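You operate a simulated robot arm through the tools that you are given. There is no shell and no other tool. Be economical: measure what you need, move in short steps, check, and stop when the job is done.

You are at the controls of a simulated two-armed robot. One attempt, no reset.

JOB
Take the blue rag from the top of the right table and lay it out flat on the far end of the right table.

The check looks at the end state, three seconds after you hand in, the way a careful person would. Anything else that was tipped, shoved, dropped, spilled or broken makes it a failure.

ROBOT AND FRAMES
Two 7-joint arms with two-finger parallel grippers on one trunk, on a base that drives. Base frame: it is fixed to the floor where the robot stands at the start and does not move with it; the origin is under the middle of the robot, x ahead of it, y to its left, z up; the surface under the hand at the start is at about z = 0.88. Lengths are in m, angles in rad, forces in N, time in s.
The left shoulder is at the start at [0.05, 0.187, 1.085], the right one opposite. With the tool pointing down near the work surface each hand reaches from about 0.1 to 0.66 m from the robot's upright axis, wherever it stands, measured 20 degrees to its own side. Places, roughly: far end of the right table [1, -0.8, 0.9]. Payload 3.43 kg a hand.
The tool frame of a hand sits at the grasp point between the pads (the TCP): z along the fingers, y along the line on which they close. The tips reach 0.03 m beyond it. Largest opening 0.094 m; finger width 0.028, thickness 0.01; the body of the gripper, 0.05 by 0.096 m, starts 0.055 m behind the TCP.
Orientation is that of the tool frame in the base frame, as [roll, pitch, yaw] about the fixed x, y, z axes, in that order (R = Rz(yaw) Ry(pitch) Rx(roll)). With the fingers straight down and closing along the base's y, the tool's x points along the base's -x, its y along +y and its z along -z.

CONTROLS
- The arms move only by the tool step_arm. It takes "left_plan", "right_plan" or both (then of equal length, played together; a hand with none holds still); each is a list of rows, each a list of 7 numbers: the gripper command, from -1 (fully open) to 1 (shut), values between in proportion, then the shift along the base's x, y, z in mm, then the turn, a rotation vector about the base's x, y, z in rad. In form: [[jaw, dx, dy, dz, wx, wy, wz], ...]. A call has 1 to 10 rows; each row shifts and turns the commanded pose from where the row before left it. A row lasts 0.2 s, in which the tool goes at most 0.05 m and 0.15 rad; a call with a longer step from one row to the next is refused whole, and so is a gripper value outside its range. Where a pose cannot be reached the arm comes as near as it can. A force on the tool above 40 N (or 10 N above the force at the start of the call, whichever is more), or a blocked arm, ends the call early, and 0.2 s more pass. The fingers move at their own pace (about 0.153 m/s each) and stop on an object; they squeeze with about 33 N. The grip force told is the motor's: it shows also when the fingers shut on nothing. Time passes only in rows, and 0.2 s behind the last, so rows that do not move let the fingers close. It gives the time, the measured TCP pose, the force on the tool (base axes), the opening and the grip force at its end, in the units of the frame above (readings bear some noise), with the torque about the TCP (base axes, N m) and any sound that the robot's microphone picked up.
- Cameras (640 x 400 px; columns grow to the right, rows downward): "scene" is now at [0.1471, -0.0229, 1.2491]; the picture's right is [-0.18, -0.98, 0.00], its down [-0.55, 0.10, -0.83] and it looks along [0.82, -0.15, -0.56] (base axes); focal length 244 px, centre (320, 200). "left" rides on the left gripper at [0.076, -0.014, -0.103] in its tool frame; the picture's right is [0.18, 0.98, 0.00], its down [-0.75, 0.14, -0.64] and it looks along [-0.63, 0.12, 0.77] (tool axes); focal length 243 px, centre (320, 200). "right" rides on the right gripper at [0.076, 0.014, -0.102] in its tool frame; the picture's right is [-0.18, 0.98, 0.00], its down [-0.75, -0.14, -0.64] and it looks along [-0.63, -0.12, 0.77] (tool axes); focal length 243 px, centre (320, 200). There is no depth. A picture from a camera that has moved, and an enlarged one, comes with that camera's place and axes in the base frame and with its lens. The place of the scene camera against the robot may be out by one fixed shift of up to 0.012 m in any direction.
- grab_frame(camera): a new picture of that camera. It takes no simulated time.
- slide_trunk(by): slides the trunk up (or, below 0, down) by that many m; the arms and the scene camera ride with it, the base frame stays. It gives what a move gives, with no picture.
- steer(legs): drives the robot by 1 to 6 legs, each [ahead, left, turn to the left] in m, m and rad, along the robot's own axes; the way and the turn of a leg run together, so that a leg with both is an arc; at most 1.5 m and 3.142 rad a leg. The arms and the cameras ride along, it lands a little off, and it stops where it bumps. It gives what a move gives.
- head_to(pan, tilt): turns the head with the scene camera to pan (to the left, within 1.396 rad either way) and tilt (down, from -0.506 to 1.204), counted from straight ahead of the robot. It gives what a move gives.
- zoom(camera, box): a new picture of the part [left, top, right, bottom] of that camera's present view, enlarged. It takes no simulated time.
- finish_job(): hands the job in; it is judged then, once.

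Go step by step. Nothing tells you exact positions but the pictures and the camera data: compare them with the known pose of the tool, close in by small moves and look again before you grip or let go. The budget is 120 turns and 92 pictures, counting those below and the enlarged ones. Unless the task says otherwise, let go and move clear before handing in, and close with one line.

The tools are called after "Request:" as a command line: name --argument value ..., lists and objects as JSON in quotes. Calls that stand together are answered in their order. step_arm: Moves the arms, as the interface text tells. Its arguments: {"type":"object","properties":{"left_plan":{"type":"array","items":{"type":"array","items":{"type":"number"}}},"right_plan":{"type":"array","items":{"type":"array","items":{"type":"number"}}}},"required":[]} The other tools are called the same way: slide_trunk (by) slides the trunk up or down; steer (legs) drives the base; head_to (pan, tilt) turns the head that bears the scene camera; grab_frame (camera) takes a picture; zoom (camera, box) takes an enlarged picture of a part of a camera's view; finish_job () hands the job in.

At the start:

```text
clock: 0.0
left_eef_pos: [0.4244, 0.1266, 1.1215]
left_tool_rot: [3.141, 0.002, -3.141]
left_force: [0.2, 0.5, 0.0]
left_wrist_torque: [0.01, 0.0, -0.01]
left_grip_width: 0.0942
left_finger_force: 0.0
right_eef_pos: [0.3417, -0.2141, 1.0481]
right_tool_rot: [3.141, 0.002, -3.14]
right_force: [-0.7, 0.4, -0.6]
right_wrist_torque: [0.02, 0.02, 0.0]
right_grip_width: 0.0937
right_finger_force: 0.0
trunk travel left (down, up): [-0.3, 0.132]
robot x, y, heading: [0.0021, 0.0005, 0.0]
head pan, tilt: [-0.18, 0.59]
```

scene: 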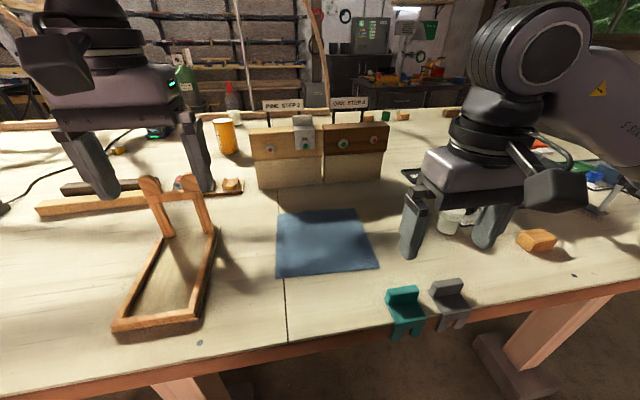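
right: 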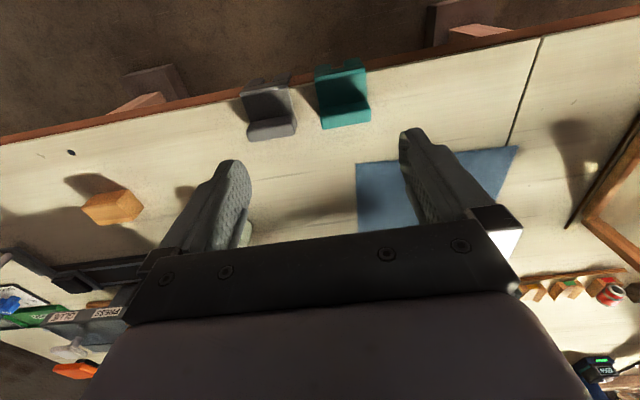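
left: 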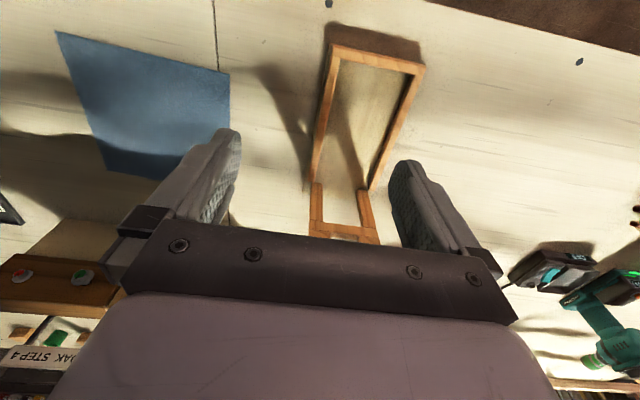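

I see the blue rag flat on the bench at about (0.53, -0.10, 0.88). Next I look right to the far end of the right table.

Request:
head_to --pan -0.7 --tilt 0.45

Request:
grab_frame --camera "scene"

```text
clock: 0.9
left_eef_pos: [0.4254, 0.1265, 1.1208]
left_tool_rot: [-3.14, 0.002, -3.14]
left_force: [0.5, -0.6, 0.6]
left_wrist_torque: [0.02, 0.01, 0.0]
left_grip_width: 0.0938
left_finger_force: 0.1
right_eef_pos: [0.3417, -0.215, 1.0479]
right_tool_rot: [-3.141, 0.0, -3.141]
right_force: [0.2, 0.1, 0.3]
right_wrist_torque: [0.03, 0.01, -0.02]
right_grip_width: 0.0941
right_finger_force: 0.0
trunk travel left (down, up): [-0.3, 0.132]
robot x, y, heading: [-0.0034, -0.0025, 0.001]
head pan, tilt: [-0.7, 0.45]
```

```text
88 pictures are left
camera scene: at [0.1302, -0.0661, 1.2617], right [-0.64, -0.77, 0.0], down [-0.33, 0.28, -0.9], along [0.69, -0.58, -0.44], focal length 244 px, centre (320, 200)
```

scene: 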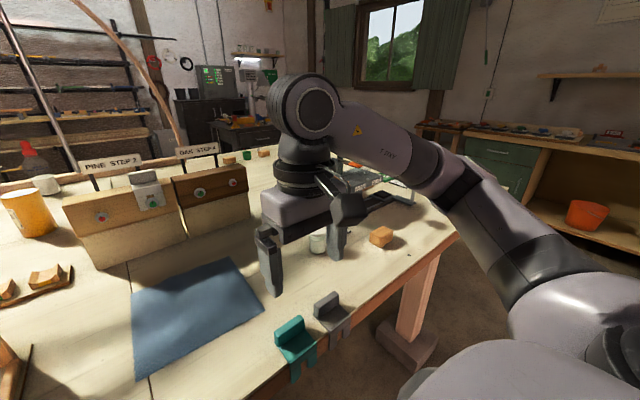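

The right arm hides the far end. I'll lift it clear and over toward the rag, then look again.

Request:
step_arm --right_plan '[[-1, -10, 30, 30, 0, 0, 0], [-1, -10, 30, 30, 0, 0, 0], [-1, -10, 30, 30, 0, 0, 0]]' --left_plan '[[-1, -10, 40, 0, 0, 0, 0], [-1, -10, 40, 0, 0, 0, 0], [-1, -10, 40, 0, 0, 0, 0]]'

Request:
head_to --pan -0.9 --tilt 0.45

Request:
grab_frame --camera "scene"

Request:
grab_frame --camera "right"

```text
clock: 1.8
left_eef_pos: [0.3936, 0.2447, 1.1182]
left_tool_rot: [-3.141, 0.003, -3.137]
left_force: [-0.4, -0.1, -0.7]
left_wrist_torque: [-0.04, 0.01, 0.01]
left_grip_width: 0.094
left_finger_force: 0.1
right_eef_pos: [0.3101, -0.1232, 1.1401]
right_tool_rot: [-3.141, -0.001, -3.141]
right_force: [-0.1, 0.2, 0.7]
right_wrist_torque: [-0.05, 0.02, 0.01]
right_grip_width: 0.0939
right_finger_force: 0.0
trunk travel left (down, up): [-0.3, 0.132]
robot x, y, heading: [0.0008, -0.0003, 0.001]
head pan, tilt: [-0.7, 0.45]
```

```text
clock: 2.5
left_eef_pos: [0.3941, 0.2429, 1.1196]
left_tool_rot: [3.141, 0.001, -3.139]
left_force: [0.0, 0.1, 0.0]
left_wrist_torque: [-0.04, 0.01, 0.0]
left_grip_width: 0.0941
left_finger_force: 0.1
right_eef_pos: [0.3124, -0.1253, 1.1394]
right_tool_rot: [3.141, 0.001, 3.142]
right_force: [-0.6, 0.1, -0.3]
right_wrist_torque: [-0.02, -0.02, 0.0]
right_grip_width: 0.0943
right_finger_force: 0.1
trunk travel left (down, up): [-0.3, 0.132]
robot x, y, heading: [0.0017, -0.0004, -0.0]
head pan, tilt: [-0.901, 0.45]
```

```text
87 pictures are left
camera scene: at [0.1169, -0.0789, 1.2617], right [-0.78, -0.62, 0.0], down [-0.27, 0.34, -0.9], along [0.56, -0.71, -0.44], focal length 244 px, centre (320, 200)
```

scene: 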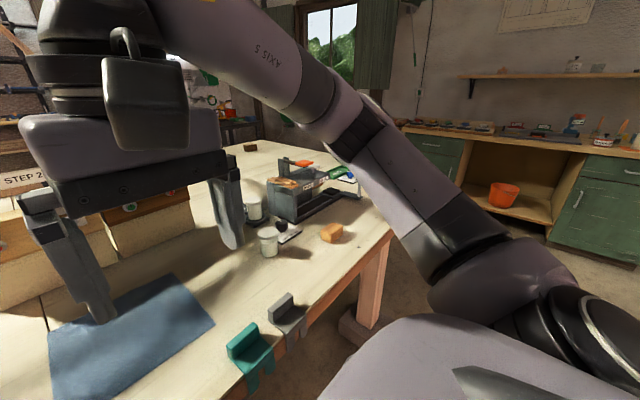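

```text
86 pictures are left
camera right: at [0.2352, -0.1102, 1.2417], right [0.18, 0.98, 0.0], down [0.75, -0.14, 0.64], along [0.63, -0.12, -0.77], focal length 243 px, centre (320, 200)
```

right: 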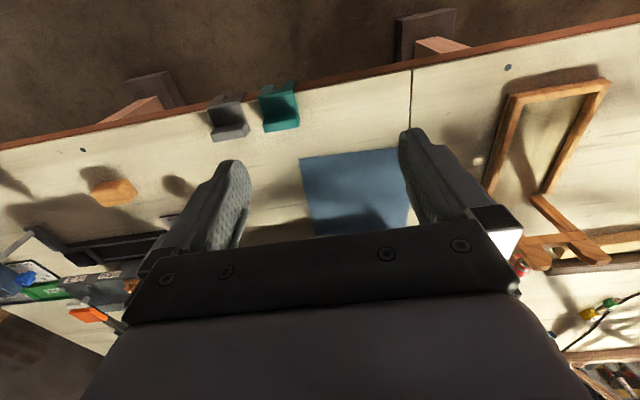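

The far end (1, -0.8) projects to around pixel (269,167), behind the tray. Zooming in there.

Request:
zoom --camera "scene" --box '[200, 120, 420, 260]'

```text
2.86 times, centred on (310, 190) of scene
camera zoom: at [0.1169, -0.0789, 1.2617], right [-0.78, -0.62, 0.0], down [-0.27, 0.34, -0.9], along [0.56, -0.71, -0.44], focal length 698 px, centre (349, 229)
```

zoom: 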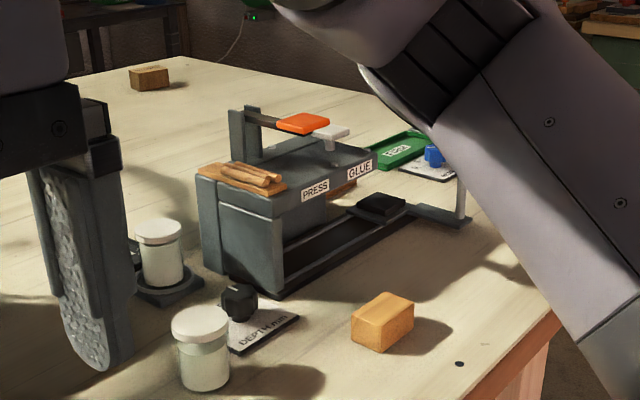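

The target area behind the press is clear, but I must drive to the table's right end to reach it. First I center the robot on the rag and turn both grippers so they close along x, for pinching the near edge by its two corners.

Request:
steer --legs '[[0, -0.1, 0]]'

Request:
step_arm --left_plan '[[-0.2, 0, 0, 0, 0, 0, -0.15], [-0.2, 0, 0, 0, 0, 0, -0.15], [-0.2, 0, 0, 0, 0, 0, -0.15], [-0.2, 0, 0, 0, 0, 0, -0.15], [-0.2, 0, 0, 0, 0, 0, -0.15], [-0.2, 0, 0, 0, 0, 0, -0.15], [-0.2, 0, 0, 0, 0, 0, -0.15], [-0.2, 0, 0, 0, 0, 0, -0.15], [-0.2, 0, 0, 0, 0, 0, -0.15], [-0.2, 0, 0, 0, 0, 0, -0.15]]' --right_plan '[[-0.2, 0, 0, 0, 0, 0, 0.15], [-0.2, 0, 0, 0, 0, 0, 0.15], [-0.2, 0, 0, 0, 0, 0, 0.15], [-0.2, 0, 0, 0, 0, 0, 0.15], [-0.2, 0, 0, 0, 0, 0, 0.15], [-0.2, 0, 0, 0, 0, 0, 0.15], [-0.2, 0, 0, 0, 0, 0, 0.15], [-0.2, 0, 0, 0, 0, 0, 0.15], [-0.2, 0, 0, 0, 0, 0, 0.15], [-0.2, 0, 0, 0, 0, 0, 0.15]]'

Request:
head_to --pan 0 --tilt 0.75

Request:
grab_frame --camera "scene"

Request:
grab_frame --camera "right"

```text
clock: 4.0
left_eef_pos: [0.3939, 0.1411, 1.1177]
left_tool_rot: [-3.141, 0.001, -3.139]
left_force: [1.2, 0.3, 0.2]
left_wrist_torque: [0.03, 0.02, 0.0]
left_grip_width: 0.0942
left_finger_force: 0.0
right_eef_pos: [0.3111, -0.2264, 1.1397]
right_tool_rot: [-3.141, -0.001, -3.141]
right_force: [-0.1, -0.2, 0.2]
right_wrist_torque: [0.03, 0.01, -0.01]
right_grip_width: 0.0941
right_finger_force: 0.2
trunk travel left (down, up): [-0.3, 0.132]
robot x, y, heading: [0.0001, -0.0988, -0.0]
head pan, tilt: [-0.901, 0.45]
```

```text
clock: 6.2
left_eef_pos: [0.2937, 0.0573, 1.0856]
left_tool_rot: [3.14, 0.002, 1.645]
left_force: [0.3, -0.1, -0.1]
left_wrist_torque: [-0.01, -0.01, -0.02]
left_grip_width: 0.0565
left_finger_force: 0.0
left hand out of reach, approached as far as the arm can: row 7, 8, 9, 10
right_eef_pos: [0.3001, -0.2212, 1.1342]
right_tool_rot: [3.141, 0.001, -1.643]
right_force: [-1.6, -0.5, -0.3]
right_wrist_torque: [0.0, -0.04, 0.02]
right_grip_width: 0.0565
right_finger_force: 0.1
right hand out of reach, approached as far as the arm can: row 10
trunk travel left (down, up): [-0.3, 0.132]
robot x, y, heading: [0.0007, -0.1034, -0.002]
head pan, tilt: [-0.901, 0.45]
```

```text
clock: 7.4
left_eef_pos: [0.2952, 0.058, 1.0868]
left_tool_rot: [-3.141, 0.001, 1.646]
left_force: [-0.4, 0.2, 0.8]
left_wrist_torque: [-0.02, -0.01, 0.03]
left_grip_width: 0.0565
left_finger_force: 0.1
right_eef_pos: [0.3011, -0.2204, 1.1351]
right_tool_rot: [-3.141, 0.001, -1.644]
right_force: [0.5, 0.1, 0.2]
right_wrist_torque: [0.01, -0.01, -0.01]
right_grip_width: 0.0564
right_finger_force: 0.1
trunk travel left (down, up): [-0.3, 0.132]
robot x, y, heading: [-0.0001, -0.1004, 0.001]
head pan, tilt: [0.0, 0.75]
```

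```text
84 pictures are left
camera scene: at [0.1427, -0.1079, 1.2353], right [0.0, -1.0, 0.0], down [-0.68, 0.0, -0.73], along [0.73, 0.0, -0.68], focal length 244 px, centre (320, 200)
```

scene: 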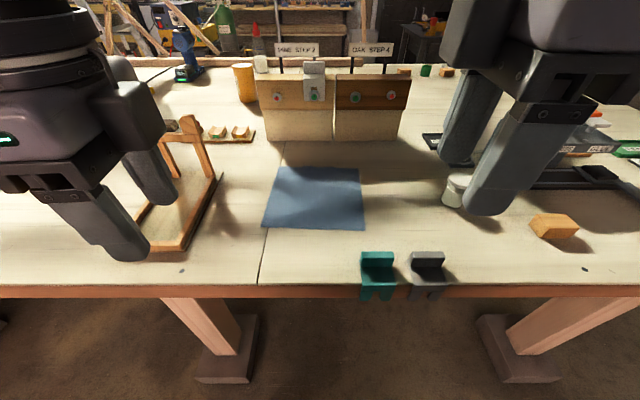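

```text
83 pictures are left
camera right: at [0.2806, -0.2952, 1.2371], right [-0.97, 0.26, 0.0], down [0.2, 0.74, 0.64], along [0.17, 0.62, -0.77], focal length 243 px, centre (320, 200)
```

right: 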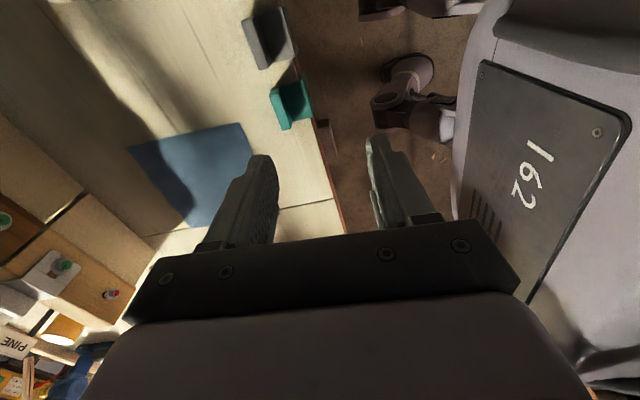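

The rag measures about x 0.443–0.64, y 0 to -0.20. I'm moving both hands above its near corners, fingers half open.

Request:
step_arm --left_plan '[[-0.2, 31, -18, -23, 0, 0, -0.015], [-0.2, 31, -18, -23, 0, 0, -0.015], [-0.2, 31, -18, -23, 0, 0, -0.015], [-0.2, 32, -17, -24, 0, 0, -0.015], [-0.2, 32, -17, -24, 0, 0, -0.015]]' --right_plan '[[-0.2, 29, 11, -33, 0, 0, 0.015], [-0.2, 29, 11, -33, 0, 0, 0.015], [-0.2, 29, 11, -33, 0, 0, 0.015], [-0.2, 29, 11, -33, 0, 0, 0.015], [-0.2, 30, 11, -33, 0, 0, 0.015]]'

Request:
grab_frame --camera "scene"

Request:
grab_frame --camera "right"

Request:
grab_frame --camera "left"

```text
clock: 8.6
left_eef_pos: [0.3242, -0.0215, 1.015]
left_tool_rot: [3.141, 0.001, 1.581]
left_force: [-0.1, 0.3, 0.4]
left_wrist_torque: [0.02, -0.04, 0.02]
left_grip_width: 0.0565
left_finger_force: 0.0
left hand out of reach, approached as far as the arm can: row 1, 2, 3, 4, 5
right_eef_pos: [0.3243, -0.177, 1.0235]
right_tool_rot: [-3.141, 0.001, -1.58]
right_force: [0.3, 1.1, -0.3]
right_wrist_torque: [-0.02, -0.03, -0.01]
right_grip_width: 0.0564
right_finger_force: 0.0
right hand out of reach, approached as far as the arm can: row 1, 2, 3, 4, 5
trunk travel left (down, up): [-0.3, 0.132]
robot x, y, heading: [0.0006, -0.101, -0.003]
head pan, tilt: [0.0, 0.75]
```

```text
82 pictures are left
camera scene: at [0.1427, -0.1076, 1.2353], right [0.0, -1.0, 0.0], down [-0.68, 0.0, -0.73], along [0.73, 0.0, -0.68], focal length 244 px, centre (320, 200)
```

scene: 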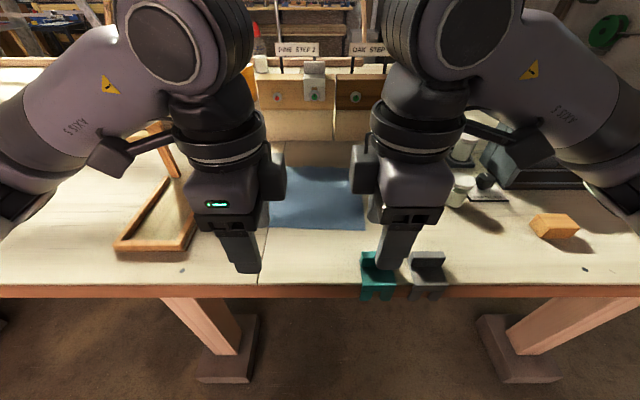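

```text
81 pictures are left
camera right: at [0.3094, -0.2512, 1.1256], right [-0.98, 0.19, 0.0], down [0.15, 0.75, 0.64], along [0.13, 0.63, -0.77], focal length 243 px, centre (320, 200)
```

right: 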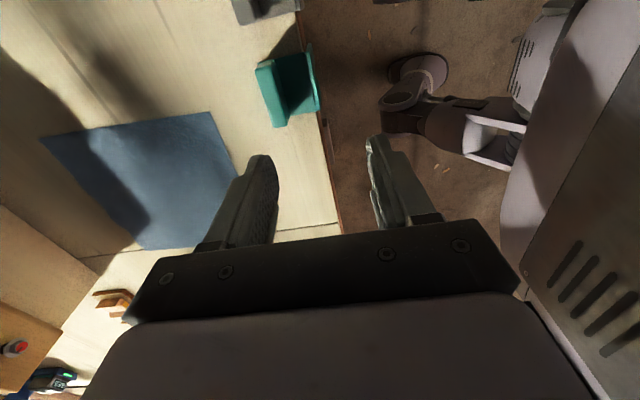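

```text
80 pictures are left
camera left: at [0.3086, 0.0555, 1.1168], right [0.98, 0.2, 0.0], down [0.15, -0.75, 0.64], along [0.13, -0.63, -0.77], focal length 243 px, centre (320, 200)
```

left: 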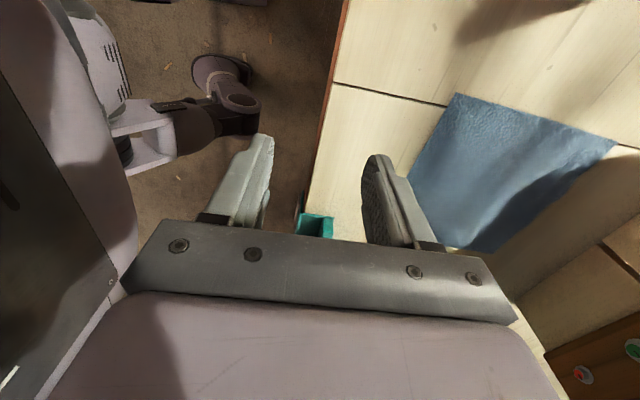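

At this wrist yaw the hands reach only x≈0.32. I'll check how much room there is between the body and the table to drive closer.

Request:
head_to --pan 0 --tilt 1.2

Request:
grab_frame --camera "scene"

```text
clock: 9.5
left_eef_pos: [0.3241, -0.0228, 1.0154]
left_tool_rot: [-3.141, -0.002, 1.583]
left_force: [0.1, -0.1, -1.2]
left_wrist_torque: [0.03, 0.0, 0.0]
left_grip_width: 0.0564
left_finger_force: 0.0
right_eef_pos: [0.3251, -0.1768, 1.0237]
right_tool_rot: [-3.141, 0.001, -1.582]
right_force: [0.5, 0.1, -1.5]
right_wrist_torque: [0.0, 0.0, 0.02]
right_grip_width: 0.0563
right_finger_force: 0.1
trunk travel left (down, up): [-0.3, 0.132]
robot x, y, heading: [-0.0029, -0.1002, 0.002]
head pan, tilt: [0.0, 1.201]
```

```text
79 pictures are left
camera scene: at [0.1158, -0.1078, 1.2036], right [0.0, -1.0, 0.0], down [-0.93, 0.0, -0.36], along [0.36, 0.0, -0.93], focal length 244 px, centre (320, 200)
```

scene: 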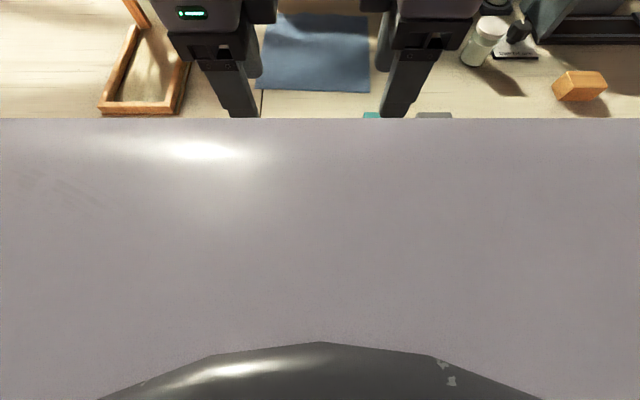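

The chest front is at x<0.19 and the table edge at 0.33, so driving ahead 0.12 m is safe and puts the hands over the corners.

Request:
steer --legs '[[0.12, 0, 0]]'

Request:
head_to --pan 0 --tilt 0.9

Request:
grab_frame --camera "scene"

Request:
grab_frame --camera "right"

Request:
grab_frame --camera "left"

```text
clock: 10.8
left_eef_pos: [0.4399, -0.0223, 1.0154]
left_tool_rot: [3.141, 0.001, 1.584]
left_force: [-0.6, 0.2, -0.4]
left_wrist_torque: [0.0, 0.02, 0.02]
left_grip_width: 0.0563
left_finger_force: 0.0
right_eef_pos: [0.4397, -0.1755, 1.0242]
right_tool_rot: [-3.14, -0.002, -1.581]
right_force: [0.0, 0.1, -0.7]
right_wrist_torque: [0.01, -0.01, 0.0]
right_grip_width: 0.0564
right_finger_force: 0.1
trunk travel left (down, up): [-0.3, 0.132]
robot x, y, heading: [0.1146, -0.1023, -0.001]
head pan, tilt: [0.0, 1.201]
```

```text
clock: 11.6
left_eef_pos: [0.4386, -0.0219, 1.0158]
left_tool_rot: [-3.141, -0.002, 1.582]
left_force: [0.3, -0.7, -0.9]
left_wrist_torque: [0.01, 0.01, 0.0]
left_grip_width: 0.0565
left_finger_force: 0.1
right_eef_pos: [0.4393, -0.1763, 1.0241]
right_tool_rot: [3.142, 0.0, -1.581]
right_force: [-0.1, 0.4, 1.2]
right_wrist_torque: [0.01, 0.01, 0.01]
right_grip_width: 0.0565
right_finger_force: 0.0
trunk travel left (down, up): [-0.3, 0.132]
robot x, y, heading: [0.1156, -0.1002, -0.0]
head pan, tilt: [0.0, 0.901]
```

```text
78 pictures are left
camera scene: at [0.2504, -0.1079, 1.2233], right [0.0, -1.0, 0.0], down [-0.78, 0.0, -0.62], along [0.62, 0.0, -0.78], focal length 244 px, centre (320, 200)
```

scene: 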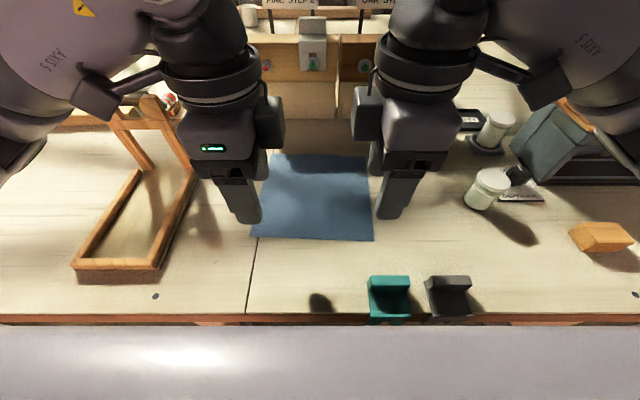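

```text
77 pictures are left
camera right: at [0.4245, -0.2516, 1.1258], right [-0.98, 0.2, 0.0], down [0.15, 0.75, 0.64], along [0.13, 0.63, -0.77], focal length 243 px, centre (320, 200)
```

right: 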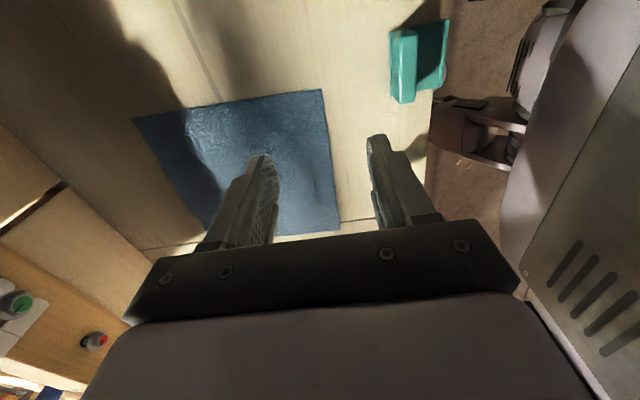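

```text
76 pictures are left
camera left: at [0.4238, 0.0553, 1.117], right [0.98, 0.2, 0.0], down [0.15, -0.75, 0.64], along [0.13, -0.63, -0.77], focal length 243 px, centre (320, 200)
```

left: 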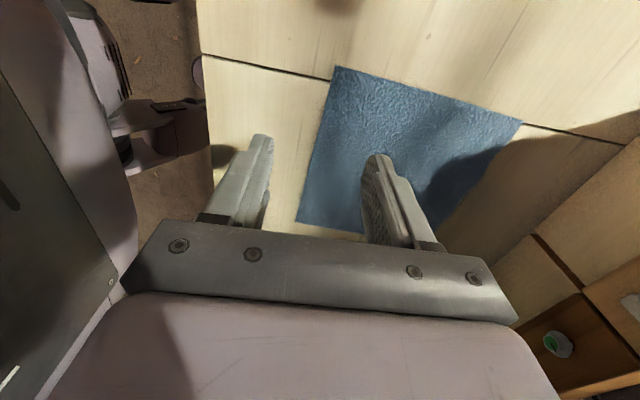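

Both hands are lined up at the near corners. Lowering to just above the cloth with the jaws about 3 cm open.

Request:
step_arm --left_plan '[[0.36, 8, 0, -28, 0, 0, 0], [0.36, 8, 0, -29, 0, 0, 0], [0.36, 7, 0, -29, 0, 0, 0]]' --right_plan '[[0.36, 6, 2, -31, 0, 0, 0], [0.36, 6, 2, -31, 0, 0, 0], [0.36, 6, 2, -32, 0, 0, 0]]'

Request:
grab_frame --camera "right"

Request:
grab_frame --camera "left"

```text
clock: 12.3
left_eef_pos: [0.4396, -0.0212, 0.9972]
left_tool_rot: [-3.139, 0.003, 1.592]
left_force: [0.0, -0.3, -0.6]
left_wrist_torque: [-0.03, 0.0, 0.03]
left_grip_width: 0.0302
left_finger_force: 0.1
left hand out of reach, approached as far as the arm can: row 1, 2, 3
right_eef_pos: [0.4409, -0.1778, 0.9984]
right_tool_rot: [3.14, 0.003, -1.594]
right_force: [-0.6, -0.1, 0.3]
right_wrist_torque: [0.01, -0.03, -0.01]
right_grip_width: 0.0302
right_finger_force: 0.0
right hand out of reach, approached as far as the arm can: row 1, 2, 3
trunk travel left (down, up): [-0.3, 0.132]
robot x, y, heading: [0.1167, -0.1008, -0.003]
head pan, tilt: [0.0, 0.901]
```

```text
75 pictures are left
camera right: at [0.425, -0.2536, 1.1003], right [-0.98, 0.21, 0.0], down [0.16, 0.75, 0.64], along [0.13, 0.63, -0.77], focal length 243 px, centre (320, 200)
```

right: 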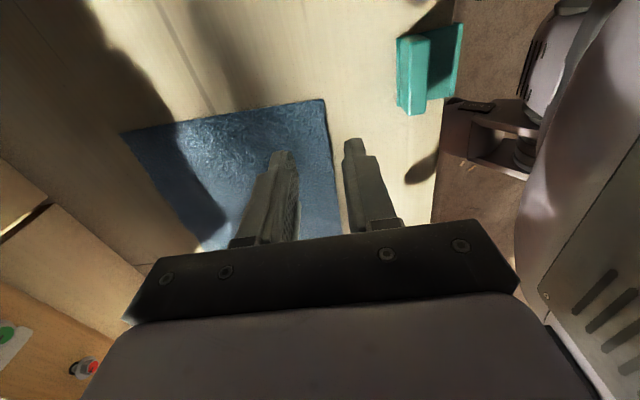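

```text
74 pictures are left
camera left: at [0.4244, 0.0556, 1.0996], right [0.98, 0.2, 0.0], down [0.16, -0.75, 0.64], along [0.13, -0.63, -0.77], focal length 243 px, centre (320, 200)
```

left: 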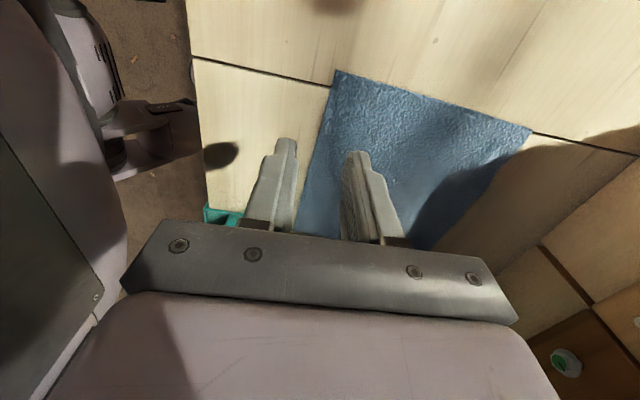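

That yaw constrains reach too much for the far end as well. I'll go back to fingers closing along y (full 0.66 m reach) and pinch the side hems at the near corners.

Request:
step_arm --left_plan '[[0, 0, 1, 5, 0, 0, 0.15], [0, 0, 1, 5, 0, 0, 0.15], [0, 0, 1, 5, 0, 0, 0.15], [0, 0, 1, 5, 0, 0, 0.15], [0, 0, 1, 5, 0, 0, 0.15], [0, 0, 1, 5, 0, 0, 0.15], [0, 0, 1, 0, 0, 0, 0.15], [0, 0, 1, 0, 0, 0, 0.15], [0, 0, 1, 0, 0, 0, 0.15], [0, 0, 1, 0, 0, 0, 0.15]]' --right_plan '[[0, 0, -1, 5, 0, 0, -0.15], [0, 0, -1, 5, 0, 0, -0.15], [0, 0, -1, 5, 0, 0, -0.15], [0, 0, -1, 5, 0, 0, -0.15], [0, 0, -1, 5, 0, 0, -0.15], [0, 0, -1, 5, 0, 0, -0.15], [0, 0, 0, 0, 0, 0, -0.15], [0, 0, 0, 0, 0, 0, -0.15], [0, 0, 0, 0, 0, 0, -0.15], [0, 0, 0, 0, 0, 0, -0.15]]'

```text
clock: 14.6
left_eef_pos: [0.4384, -0.0124, 1.0266]
left_tool_rot: [3.141, 0.001, 3.084]
left_force: [0.6, -0.2, 0.4]
left_wrist_torque: [-0.01, -0.01, -0.01]
left_grip_width: 0.047
left_finger_force: 0.1
right_eef_pos: [0.4415, -0.1845, 1.0284]
right_tool_rot: [-3.14, 0.001, -3.084]
right_force: [0.5, 1.0, -0.2]
right_wrist_torque: [0.04, 0.02, 0.02]
right_grip_width: 0.0468
right_finger_force: 0.0
trunk travel left (down, up): [-0.3, 0.132]
robot x, y, heading: [0.1144, -0.1005, 0.002]
head pan, tilt: [0.0, 0.901]
```

Request:
step_arm --left_plan '[[0.36, 8, 2, -30, 0, 0, 0.02], [0.36, 8, 2, -30, 0, 0, 0.02], [0.36, 8, 2, -32, 0, 0, 0.017]]' --right_plan '[[0.36, 5, 2, -30, 0, 0, -0.02], [0.36, 5, 2, -30, 0, 0, -0.02], [0.36, 4, 2, -33, 0, 0, -0.017]]'

Request:
grab_frame --camera "right"

Request:
grab_frame --camera "left"

Request:
grab_frame --camera "scene"

```text
clock: 15.3
left_eef_pos: [0.4627, -0.0055, 0.9333]
left_tool_rot: [-3.142, 0.0, 3.14]
left_force: [-0.2, -0.2, 0.0]
left_wrist_torque: [-0.01, -0.01, -0.01]
left_grip_width: 0.0302
left_finger_force: 0.1
right_eef_pos: [0.4535, -0.1775, 0.9346]
right_tool_rot: [-3.141, 0.0, -3.14]
right_force: [-0.8, -0.4, 0.0]
right_wrist_torque: [-0.01, -0.01, 0.05]
right_grip_width: 0.0303
right_finger_force: 0.1
trunk travel left (down, up): [-0.3, 0.132]
robot x, y, heading: [0.1123, -0.1039, -0.006]
head pan, tilt: [0.0, 0.901]
```

```text
73 pictures are left
camera right: at [0.3765, -0.1641, 1.0364], right [0.18, 0.98, 0.0], down [0.75, -0.14, 0.64], along [0.63, -0.12, -0.77], focal length 243 px, centre (320, 200)
```

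right: 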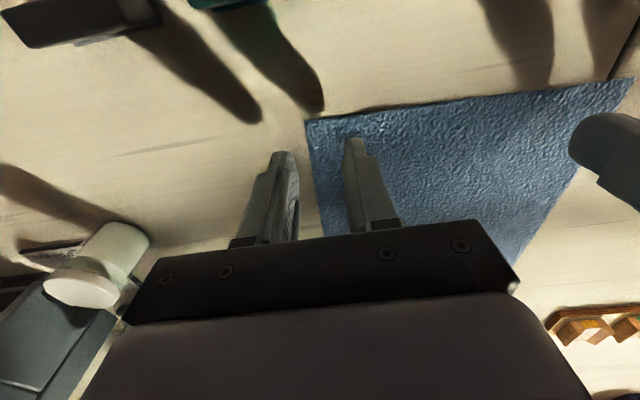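

```text
72 pictures are left
camera left: at [0.3864, -0.0192, 1.0347], right [-0.18, 0.98, 0.0], down [0.75, 0.14, 0.64], along [0.63, 0.12, -0.77], focal length 243 px, centre (320, 200)
```

left: 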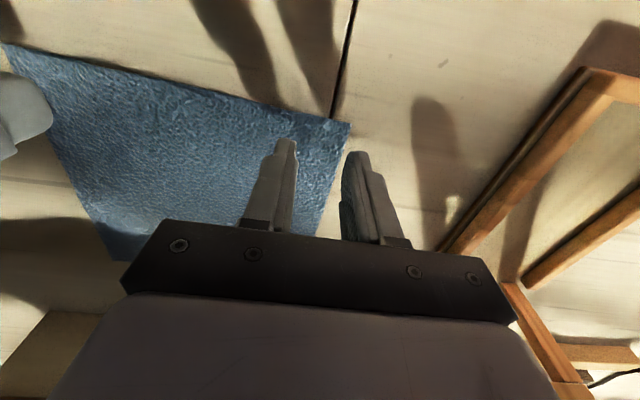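

```text
71 pictures are left
camera scene: at [0.2506, -0.1079, 1.2234], right [0.0, -1.0, 0.0], down [-0.78, 0.0, -0.62], along [0.62, 0.0, -0.78], focal length 244 px, centre (320, 200)
```

scene: 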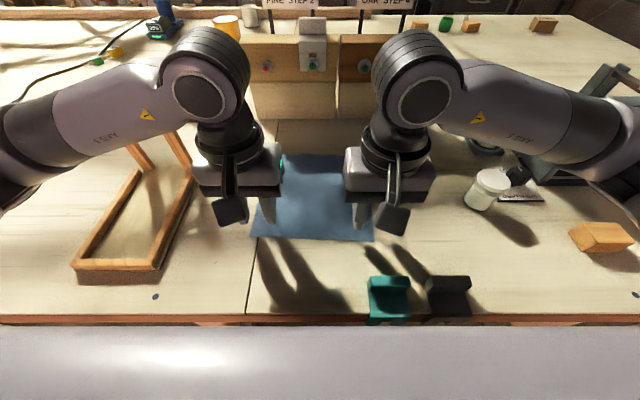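

Corners: right (0.436,-0.185), left (0.445,0.012). Shifting the left hand 6 mm outward and lowering to touch.

Request:
step_arm --left_plan '[[0.36, 0, 6, -8, 0, 0, 0], [0.36, 0, 0, -8, 0, 0, 0], [0.36, 0, 0, -5, 0, 0, 0], [0.36, 0, 0, -3, 0, 0, 0]]' --right_plan '[[0.36, 0, 0, -8, 0, 0, 0], [0.36, 0, 0, -8, 0, 0, 0], [0.36, 0, 0, -6, 0, 0, 0], [0.36, 0, 0, -3, 0, 0, 0]]'

Request:
zoom --camera "right" --box '[220, 80, 460, 240]'

Request:
zoom --camera "left" --box '[200, 80, 440, 240]'

```text
clock: 16.4
left_eef_pos: [0.4628, -0.0014, 0.9111]
left_tool_rot: [-3.14, 0.001, 3.14]
left_force: [0.2, 0.8, 4.4]
left_wrist_torque: [-0.09, 0.02, -0.01]
left_grip_width: 0.03
left_finger_force: 0.0
right_eef_pos: [0.4564, -0.1797, 0.9114]
right_tool_rot: [3.14, 0.002, -3.138]
right_force: [-0.3, -0.2, 7.5]
right_wrist_torque: [0.17, 0.07, -0.04]
right_grip_width: 0.0306
right_finger_force: 0.7
trunk travel left (down, up): [-0.3, 0.132]
robot x, y, heading: [0.1175, -0.0987, -0.002]
head pan, tilt: [0.0, 0.901]
```

```text
2.50 times, centred on (340, 160) of right
camera zoom: at [0.3786, -0.1655, 1.0133], right [0.18, 0.98, 0.0], down [0.75, -0.14, 0.64], along [0.63, -0.12, -0.77], focal length 606 px, centre (270, 300)
```

zoom: 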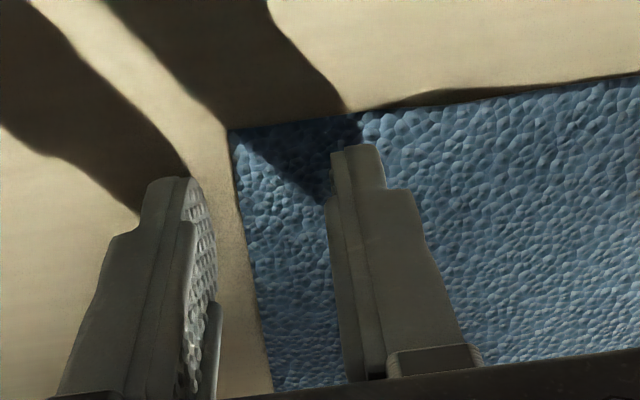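

```text
2.50 times, centred on (320, 160) of left
camera zoom: at [0.3863, -0.0141, 1.0126], right [-0.18, 0.98, 0.0], down [0.75, 0.14, 0.64], along [0.63, 0.12, -0.77], focal length 606 px, centre (320, 300)
```

zoom: 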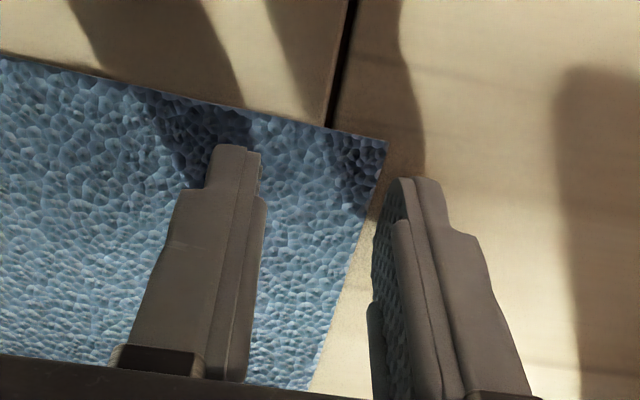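

The tips rest on the cloth and table with each outer finger just off the edge. Closing slowly.

Request:
step_arm --left_plan '[[0.5, 0, 0, -1, 0, 0, 0], [0.65, 0, 0, 0, 0, 0, 0], [0.8, 0, 0, 0, 0, 0, 0], [1, 0, 0, 0, 0, 0, 0], [1, 0, 0, 0, 0, 0, 0]]' --right_plan '[[0.5, 0, 0, 0, 0, 0, 0], [0.65, 0, 0, 0, 0, 0, 0], [0.8, 0, 0, 0, 0, 0, 0], [1, 0, 0, 0, 0, 0, 0], [1, 0, 0, 0, 0, 0, 0]]'

Request:
zoom --camera "right" --box '[220, 80, 460, 240]'

Request:
zoom --camera "left" --box '[200, 80, 440, 240]'

```text
clock: 17.6
left_eef_pos: [0.4626, -0.0033, 0.9116]
left_tool_rot: [-3.132, 0.004, 3.137]
left_force: [-1.3, -27.5, 17.7]
left_wrist_torque: [-0.91, 0.2, 0.07]
left_grip_width: 0.0019
left_finger_force: 33.0
right_eef_pos: [0.4551, -0.1789, 0.9113]
right_tool_rot: [3.133, 0.002, -3.135]
right_force: [0.2, 23.4, 7.5]
right_wrist_torque: [0.76, 0.02, -0.05]
right_grip_width: 0.0013
right_finger_force: 33.3
trunk travel left (down, up): [-0.3, 0.132]
robot x, y, heading: [0.1105, -0.0988, -0.002]
head pan, tilt: [0.0, 0.901]
```

```text
2.50 times, centred on (340, 160) of right
camera zoom: at [0.3776, -0.165, 1.0134], right [0.18, 0.98, 0.01], down [0.75, -0.14, 0.64], along [0.63, -0.11, -0.77], focal length 606 px, centre (270, 300)
```

zoom: 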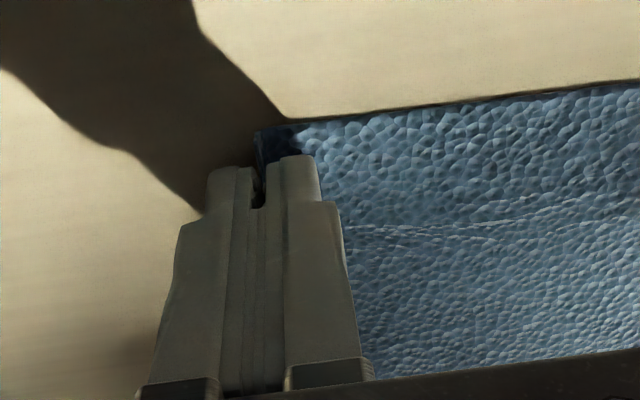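

```text
2.50 times, centred on (320, 160) of left
camera zoom: at [0.3854, -0.0155, 1.0125], right [-0.18, 0.98, -0.01], down [0.75, 0.14, 0.64], along [0.63, 0.11, -0.77], focal length 606 px, centre (320, 300)
```

zoom: 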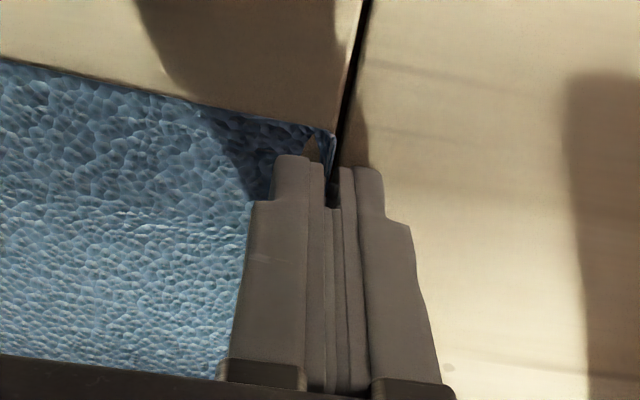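

It looks pinched, with forces pulling the hands inward (cloth taut). Lifting 3 cm to check.

Request:
step_arm --left_plan '[[1, 0, -2, 8, 0, 0, 0], [1, 0, -2, 10, 0, 0, 0], [1, 0, 0, 15, 0, 0, 0], [1, 0, 0, 15, 0, 0, 0]]' --right_plan '[[1, 0, 2, 8, 0, 0, 0], [1, 0, 2, 10, 0, 0, 0], [1, 0, 0, 15, 0, 0, 0], [1, 0, 0, 15, 0, 0, 0]]'

Request:
grab_frame --camera "right"

Request:
grab_frame --camera "left"

Request:
grab_frame --camera "scene"

```text
clock: 18.6
left_eef_pos: [0.4639, -0.004, 0.9604]
left_tool_rot: [3.141, 0.0, -3.142]
left_force: [-0.8, -8.6, -0.5]
left_wrist_torque: [-0.28, 0.05, 0.0]
left_grip_width: 0.0016
left_finger_force: 33.1
right_eef_pos: [0.4552, -0.1743, 0.9584]
right_tool_rot: [-3.139, -0.003, -3.14]
right_force: [0.2, 9.5, -0.9]
right_wrist_torque: [0.28, -0.02, -0.03]
right_grip_width: 0.0016
right_finger_force: 33.1
trunk travel left (down, up): [-0.3, 0.132]
robot x, y, heading: [0.1179, -0.1005, 0.004]
head pan, tilt: [0.0, 0.901]
```

```text
66 pictures are left
camera right: at [0.3787, -0.1604, 1.0606], right [0.18, 0.98, 0.0], down [0.75, -0.14, 0.64], along [0.63, -0.12, -0.77], focal length 243 px, centre (320, 200)
```

right: 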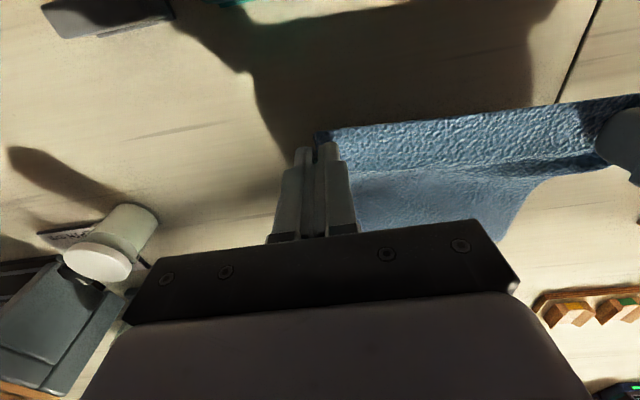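

```text
65 pictures are left
camera left: at [0.3873, -0.0177, 1.0611], right [-0.18, 0.98, 0.0], down [0.75, 0.14, 0.64], along [0.63, 0.12, -0.77], focal length 243 px, centre (320, 200)
```

left: 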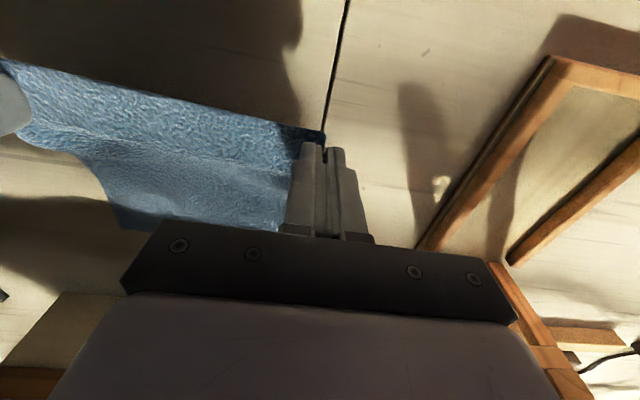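

```text
64 pictures are left
camera scene: at [0.2504, -0.1079, 1.2233], right [0.0, -1.0, 0.0], down [-0.78, 0.0, -0.62], along [0.62, 0.0, -0.78], focal length 244 px, centre (320, 200)
```

scene: 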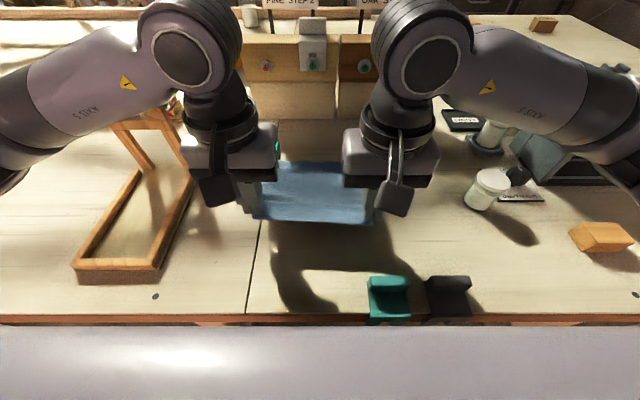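

Both corners are held. Lifting high with arms and trunk, easing the tension slightly.

Request:
step_arm --left_plan '[[1, 0, -2, 35, 0, 0, 0], [1, 0, -1, 35, 0, 0, 0], [1, -10, 0, 35, 0, 0, 0], [1, -15, 0, 35, 0, 0, 0], [1, -20, 0, 30, 0, 0, 0]]' --right_plan '[[1, 0, 2, 35, 0, 0, 0], [1, 0, 1, 35, 0, 0, 0], [1, -10, 0, 35, 0, 0, 0], [1, -15, 0, 35, 0, 0, 0], [1, -20, 0, 30, 0, 0, 0]]'

Request:
slide_trunk --by 0.1

Request:
head_to --pan -1.1 --tilt 0.6

Request:
grab_frame --camera "scene"

Request:
grab_frame --camera "right"

```text
clock: 19.8
left_eef_pos: [0.4193, -0.0091, 1.1287]
left_tool_rot: [-3.141, 0.001, 3.137]
left_force: [0.3, -0.3, -0.7]
left_wrist_torque: [0.0, -0.04, 0.0]
left_grip_width: 0.002
left_finger_force: 32.4
right_eef_pos: [0.4087, -0.1725, 1.1309]
right_tool_rot: [-3.14, -0.001, -3.137]
right_force: [-0.2, 0.5, 0.7]
right_wrist_torque: [-0.01, -0.02, -0.01]
right_grip_width: 0.0017
right_finger_force: 33.1
trunk travel left (down, up): [-0.3, 0.132]
robot x, y, heading: [0.115, -0.1026, -0.002]
head pan, tilt: [0.0, 0.901]
```

```text
clock: 21.1
left_eef_pos: [0.421, -0.0092, 1.2268]
left_tool_rot: [-3.141, 0.0, 3.139]
left_force: [0.4, -0.1, -0.8]
left_wrist_torque: [-0.03, 0.01, -0.02]
left_grip_width: 0.0014
left_finger_force: 32.4
right_eef_pos: [0.4102, -0.1714, 1.2316]
right_tool_rot: [3.141, 0.0, -3.138]
right_force: [0.4, -0.1, -0.1]
right_wrist_torque: [0.0, -0.01, 0.0]
right_grip_width: 0.0016
right_finger_force: 33.0
trunk travel left (down, up): [-0.4, 0.032]
robot x, y, heading: [0.119, -0.0992, -0.005]
head pan, tilt: [0.0, 0.901]
```

```text
clock: 22.4
left_eef_pos: [0.4206, -0.0091, 1.2276]
left_tool_rot: [3.14, 0.0, 3.14]
left_force: [0.6, -1.4, 0.2]
left_wrist_torque: [0.01, -0.01, 0.01]
left_grip_width: 0.0018
left_finger_force: 33.4
right_eef_pos: [0.4107, -0.1725, 1.2309]
right_tool_rot: [3.141, 0.002, -3.139]
right_force: [0.3, -1.2, 0.8]
right_wrist_torque: [0.01, -0.01, 0.02]
right_grip_width: 0.0018
right_finger_force: 33.2
trunk travel left (down, up): [-0.4, 0.032]
robot x, y, heading: [0.1155, -0.1017, 0.001]
head pan, tilt: [-1.1, 0.6]
```

```text
63 pictures are left
camera scene: at [0.2151, -0.1866, 1.3481], right [-0.89, -0.45, 0.0], down [-0.26, 0.5, -0.82], along [0.37, -0.74, -0.57], focal length 244 px, centre (320, 200)
```

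scene: 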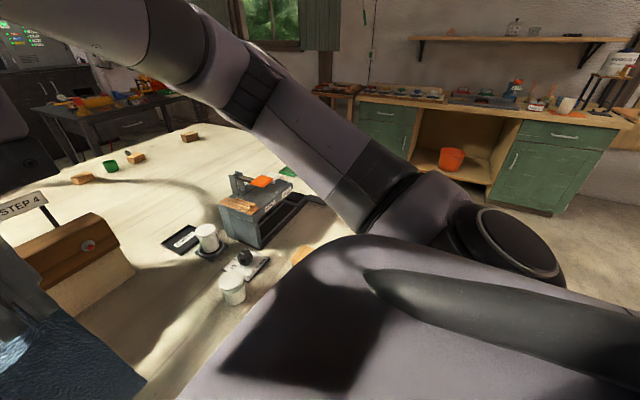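

```text
62 pictures are left
camera right: at [0.334, -0.1577, 1.3332], right [0.18, 0.98, 0.0], down [0.75, -0.14, 0.64], along [0.63, -0.12, -0.77], focal length 243 px, centre (320, 200)
```

right: 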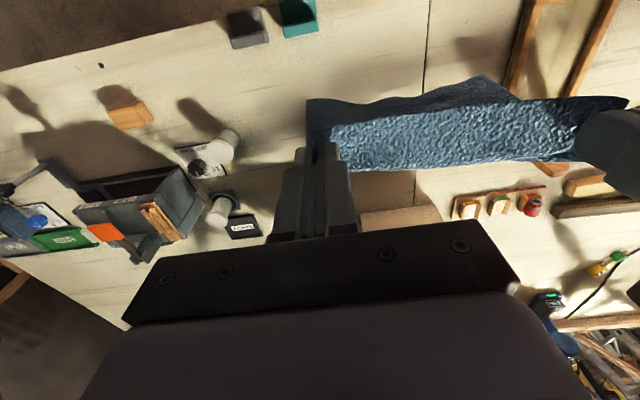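

Rag is held securely and hangs clear above the table. The aisle to the right (table end y≈-1.22, cabinets y≈-2.7) is open; backing up and moving right in stages.

Request:
steer --legs '[[-0.32, 0, 0], [0, -0.85, 0]]'

Request:
head_to --pan -0.7 --tilt 0.7

Request:
grab_frame --camera "scene"

```text
clock: 31.8
left_eef_pos: [0.1082, -0.836, 1.2279]
left_tool_rot: [3.141, 0.001, -3.135]
left_force: [-0.1, -0.1, -0.2]
left_wrist_torque: [0.05, -0.01, 0.0]
left_grip_width: 0.002
left_finger_force: 32.9
right_eef_pos: [0.1, -0.9986, 1.2295]
right_tool_rot: [3.141, -0.001, -3.129]
right_force: [0.3, 0.0, 0.6]
right_wrist_torque: [-0.01, 0.05, -0.03]
right_grip_width: 0.0016
right_finger_force: 32.7
trunk travel left (down, up): [-0.4, 0.032]
robot x, y, heading: [-0.1965, -0.932, 0.012]
head pan, tilt: [-1.1, 0.6]
```

```text
clock: 32.7
left_eef_pos: [0.1089, -0.835, 1.229]
left_tool_rot: [3.141, -0.001, -3.135]
left_force: [0.7, -0.8, -0.7]
left_wrist_torque: [0.03, 0.0, 0.0]
left_grip_width: 0.0019
left_finger_force: 32.5
right_eef_pos: [0.0995, -0.999, 1.2311]
right_tool_rot: [3.14, -0.001, -3.129]
right_force: [0.0, -0.3, 0.7]
right_wrist_torque: [-0.02, -0.02, 0.02]
right_grip_width: 0.0021
right_finger_force: 33.0
trunk travel left (down, up): [-0.4, 0.032]
robot x, y, heading: [-0.195, -0.9312, 0.007]
head pan, tilt: [-0.7, 0.7]
```

```text
61 pictures are left
camera scene: at [-0.0708, -0.9911, 1.3395], right [-0.64, -0.77, 0.0], down [-0.5, 0.41, -0.77], along [0.59, -0.49, -0.64], focal length 244 px, centre (320, 200)
```

scene: 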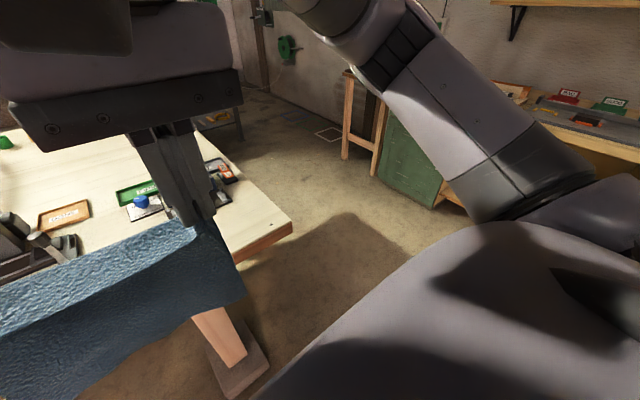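

The table corner is at (0.33,-1.23) and the aisle is clear. Continuing right, then alongside the table end.

Request:
steer --legs '[[0, -0.9, 0], [0.6, 0, 0]]'

Request:
head_to --pan 0.6 --tilt 0.6

Request:
grab_frame --camera "scene"

```text
clock: 43.8
left_eef_pos: [0.7246, -1.6975, 1.2276]
left_tool_rot: [3.141, 0.002, -3.113]
left_force: [1.2, -0.2, 0.4]
left_wrist_torque: [0.02, 0.04, 0.02]
left_grip_width: 0.0016
left_finger_force: 32.7
right_eef_pos: [0.7196, -1.8605, 1.2313]
right_tool_rot: [3.141, 0.0, -3.106]
right_force: [-0.1, -0.1, 0.0]
right_wrist_torque: [-0.02, 0.03, -0.03]
right_grip_width: 0.0018
right_finger_force: 32.7
trunk travel left (down, up): [-0.4, 0.032]
robot x, y, heading: [0.4199, -1.7978, 0.031]
head pan, tilt: [-0.7, 0.7]
```

```text
clock: 45.3
left_eef_pos: [0.7239, -1.6963, 1.2278]
left_tool_rot: [3.141, 0.002, -3.112]
left_force: [-0.4, -0.4, 0.7]
left_wrist_torque: [-0.03, 0.0, 0.01]
left_grip_width: 0.0021
left_finger_force: 33.1
right_eef_pos: [0.7191, -1.8597, 1.2311]
right_tool_rot: [3.142, -0.001, -3.107]
right_force: [0.2, 0.6, 0.1]
right_wrist_torque: [-0.02, 0.0, 0.01]
right_grip_width: 0.0016
right_finger_force: 33.0
trunk travel left (down, up): [-0.4, 0.032]
robot x, y, heading: [0.4231, -1.7984, 0.032]
head pan, tilt: [0.6, 0.6]
```

```text
60 pictures are left
camera scene: at [0.5529, -1.7516, 1.3481], right [0.59, -0.81, 0.0], down [-0.46, -0.33, -0.83], along [0.67, 0.49, -0.56], focal length 244 px, centre (320, 200)
```

scene: 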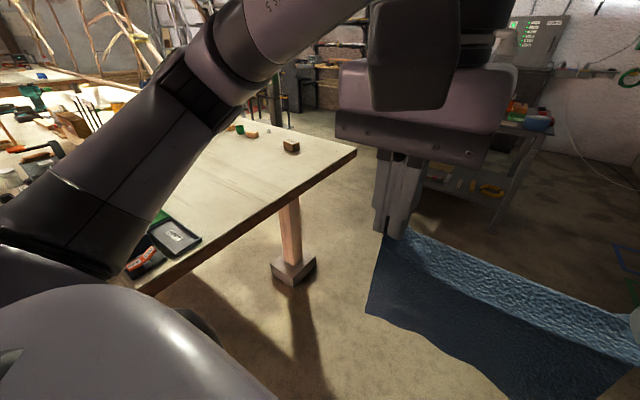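

Table spans x 0.33–1.55, end edge at y≈-1.23. Driving to x≈1.0 and turning left to face the end.

Request:
steer --legs '[[0.58, -0.02, 0], [0, 0, 1.54]]'

Request:
head_to --pan 0 --tilt 0.6

Request:
grab_frame --camera "scene"

```text
clock: 52.3
left_eef_pos: [0.8907, -1.4946, 1.2279]
left_tool_rot: [3.141, -0.001, -1.554]
left_force: [0.1, 0.5, 0.1]
left_wrist_torque: [0.01, 0.02, -0.05]
left_grip_width: 0.0021
left_finger_force: 33.2
right_eef_pos: [1.0539, -1.5028, 1.2309]
right_tool_rot: [3.141, -0.001, -1.549]
right_force: [-0.4, -0.4, -0.1]
right_wrist_torque: [0.01, 0.0, -0.03]
right_grip_width: 0.0018
right_finger_force: 33.0
trunk travel left (down, up): [-0.4, 0.032]
robot x, y, heading: [0.9872, -1.8024, 1.591]
head pan, tilt: [0.6, 0.6]
```

```text
clock: 53.3
left_eef_pos: [0.8919, -1.4938, 1.2289]
left_tool_rot: [-3.142, 0.0, -1.555]
left_force: [0.1, -0.5, 0.2]
left_wrist_torque: [0.01, -0.03, -0.05]
left_grip_width: 0.0016
left_finger_force: 33.2
right_eef_pos: [1.054, -1.5019, 1.2303]
right_tool_rot: [-3.141, 0.0, -1.547]
right_force: [-1.2, 0.1, -0.4]
right_wrist_torque: [-0.03, -0.02, -0.03]
right_grip_width: 0.0019
right_finger_force: 33.3
trunk travel left (down, up): [-0.4, 0.032]
robot x, y, heading: [0.986, -1.7942, 1.586]
head pan, tilt: [0.0, 0.6]
```

```text
59 pictures are left
camera scene: at [0.9872, -1.6588, 1.3481], right [1.0, 0.02, 0.0], down [0.01, -0.56, -0.83], along [-0.02, 0.82, -0.56], focal length 244 px, centre (320, 200)
```

scene: 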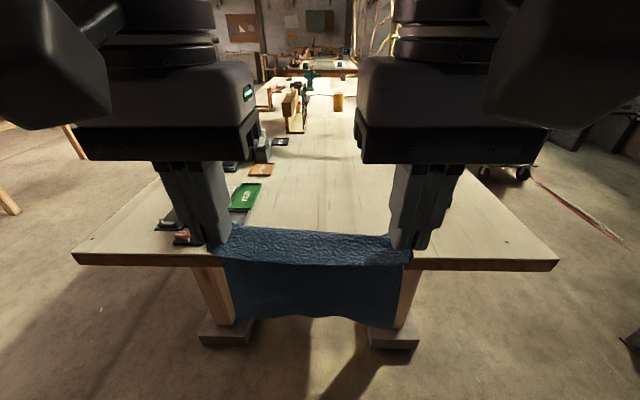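

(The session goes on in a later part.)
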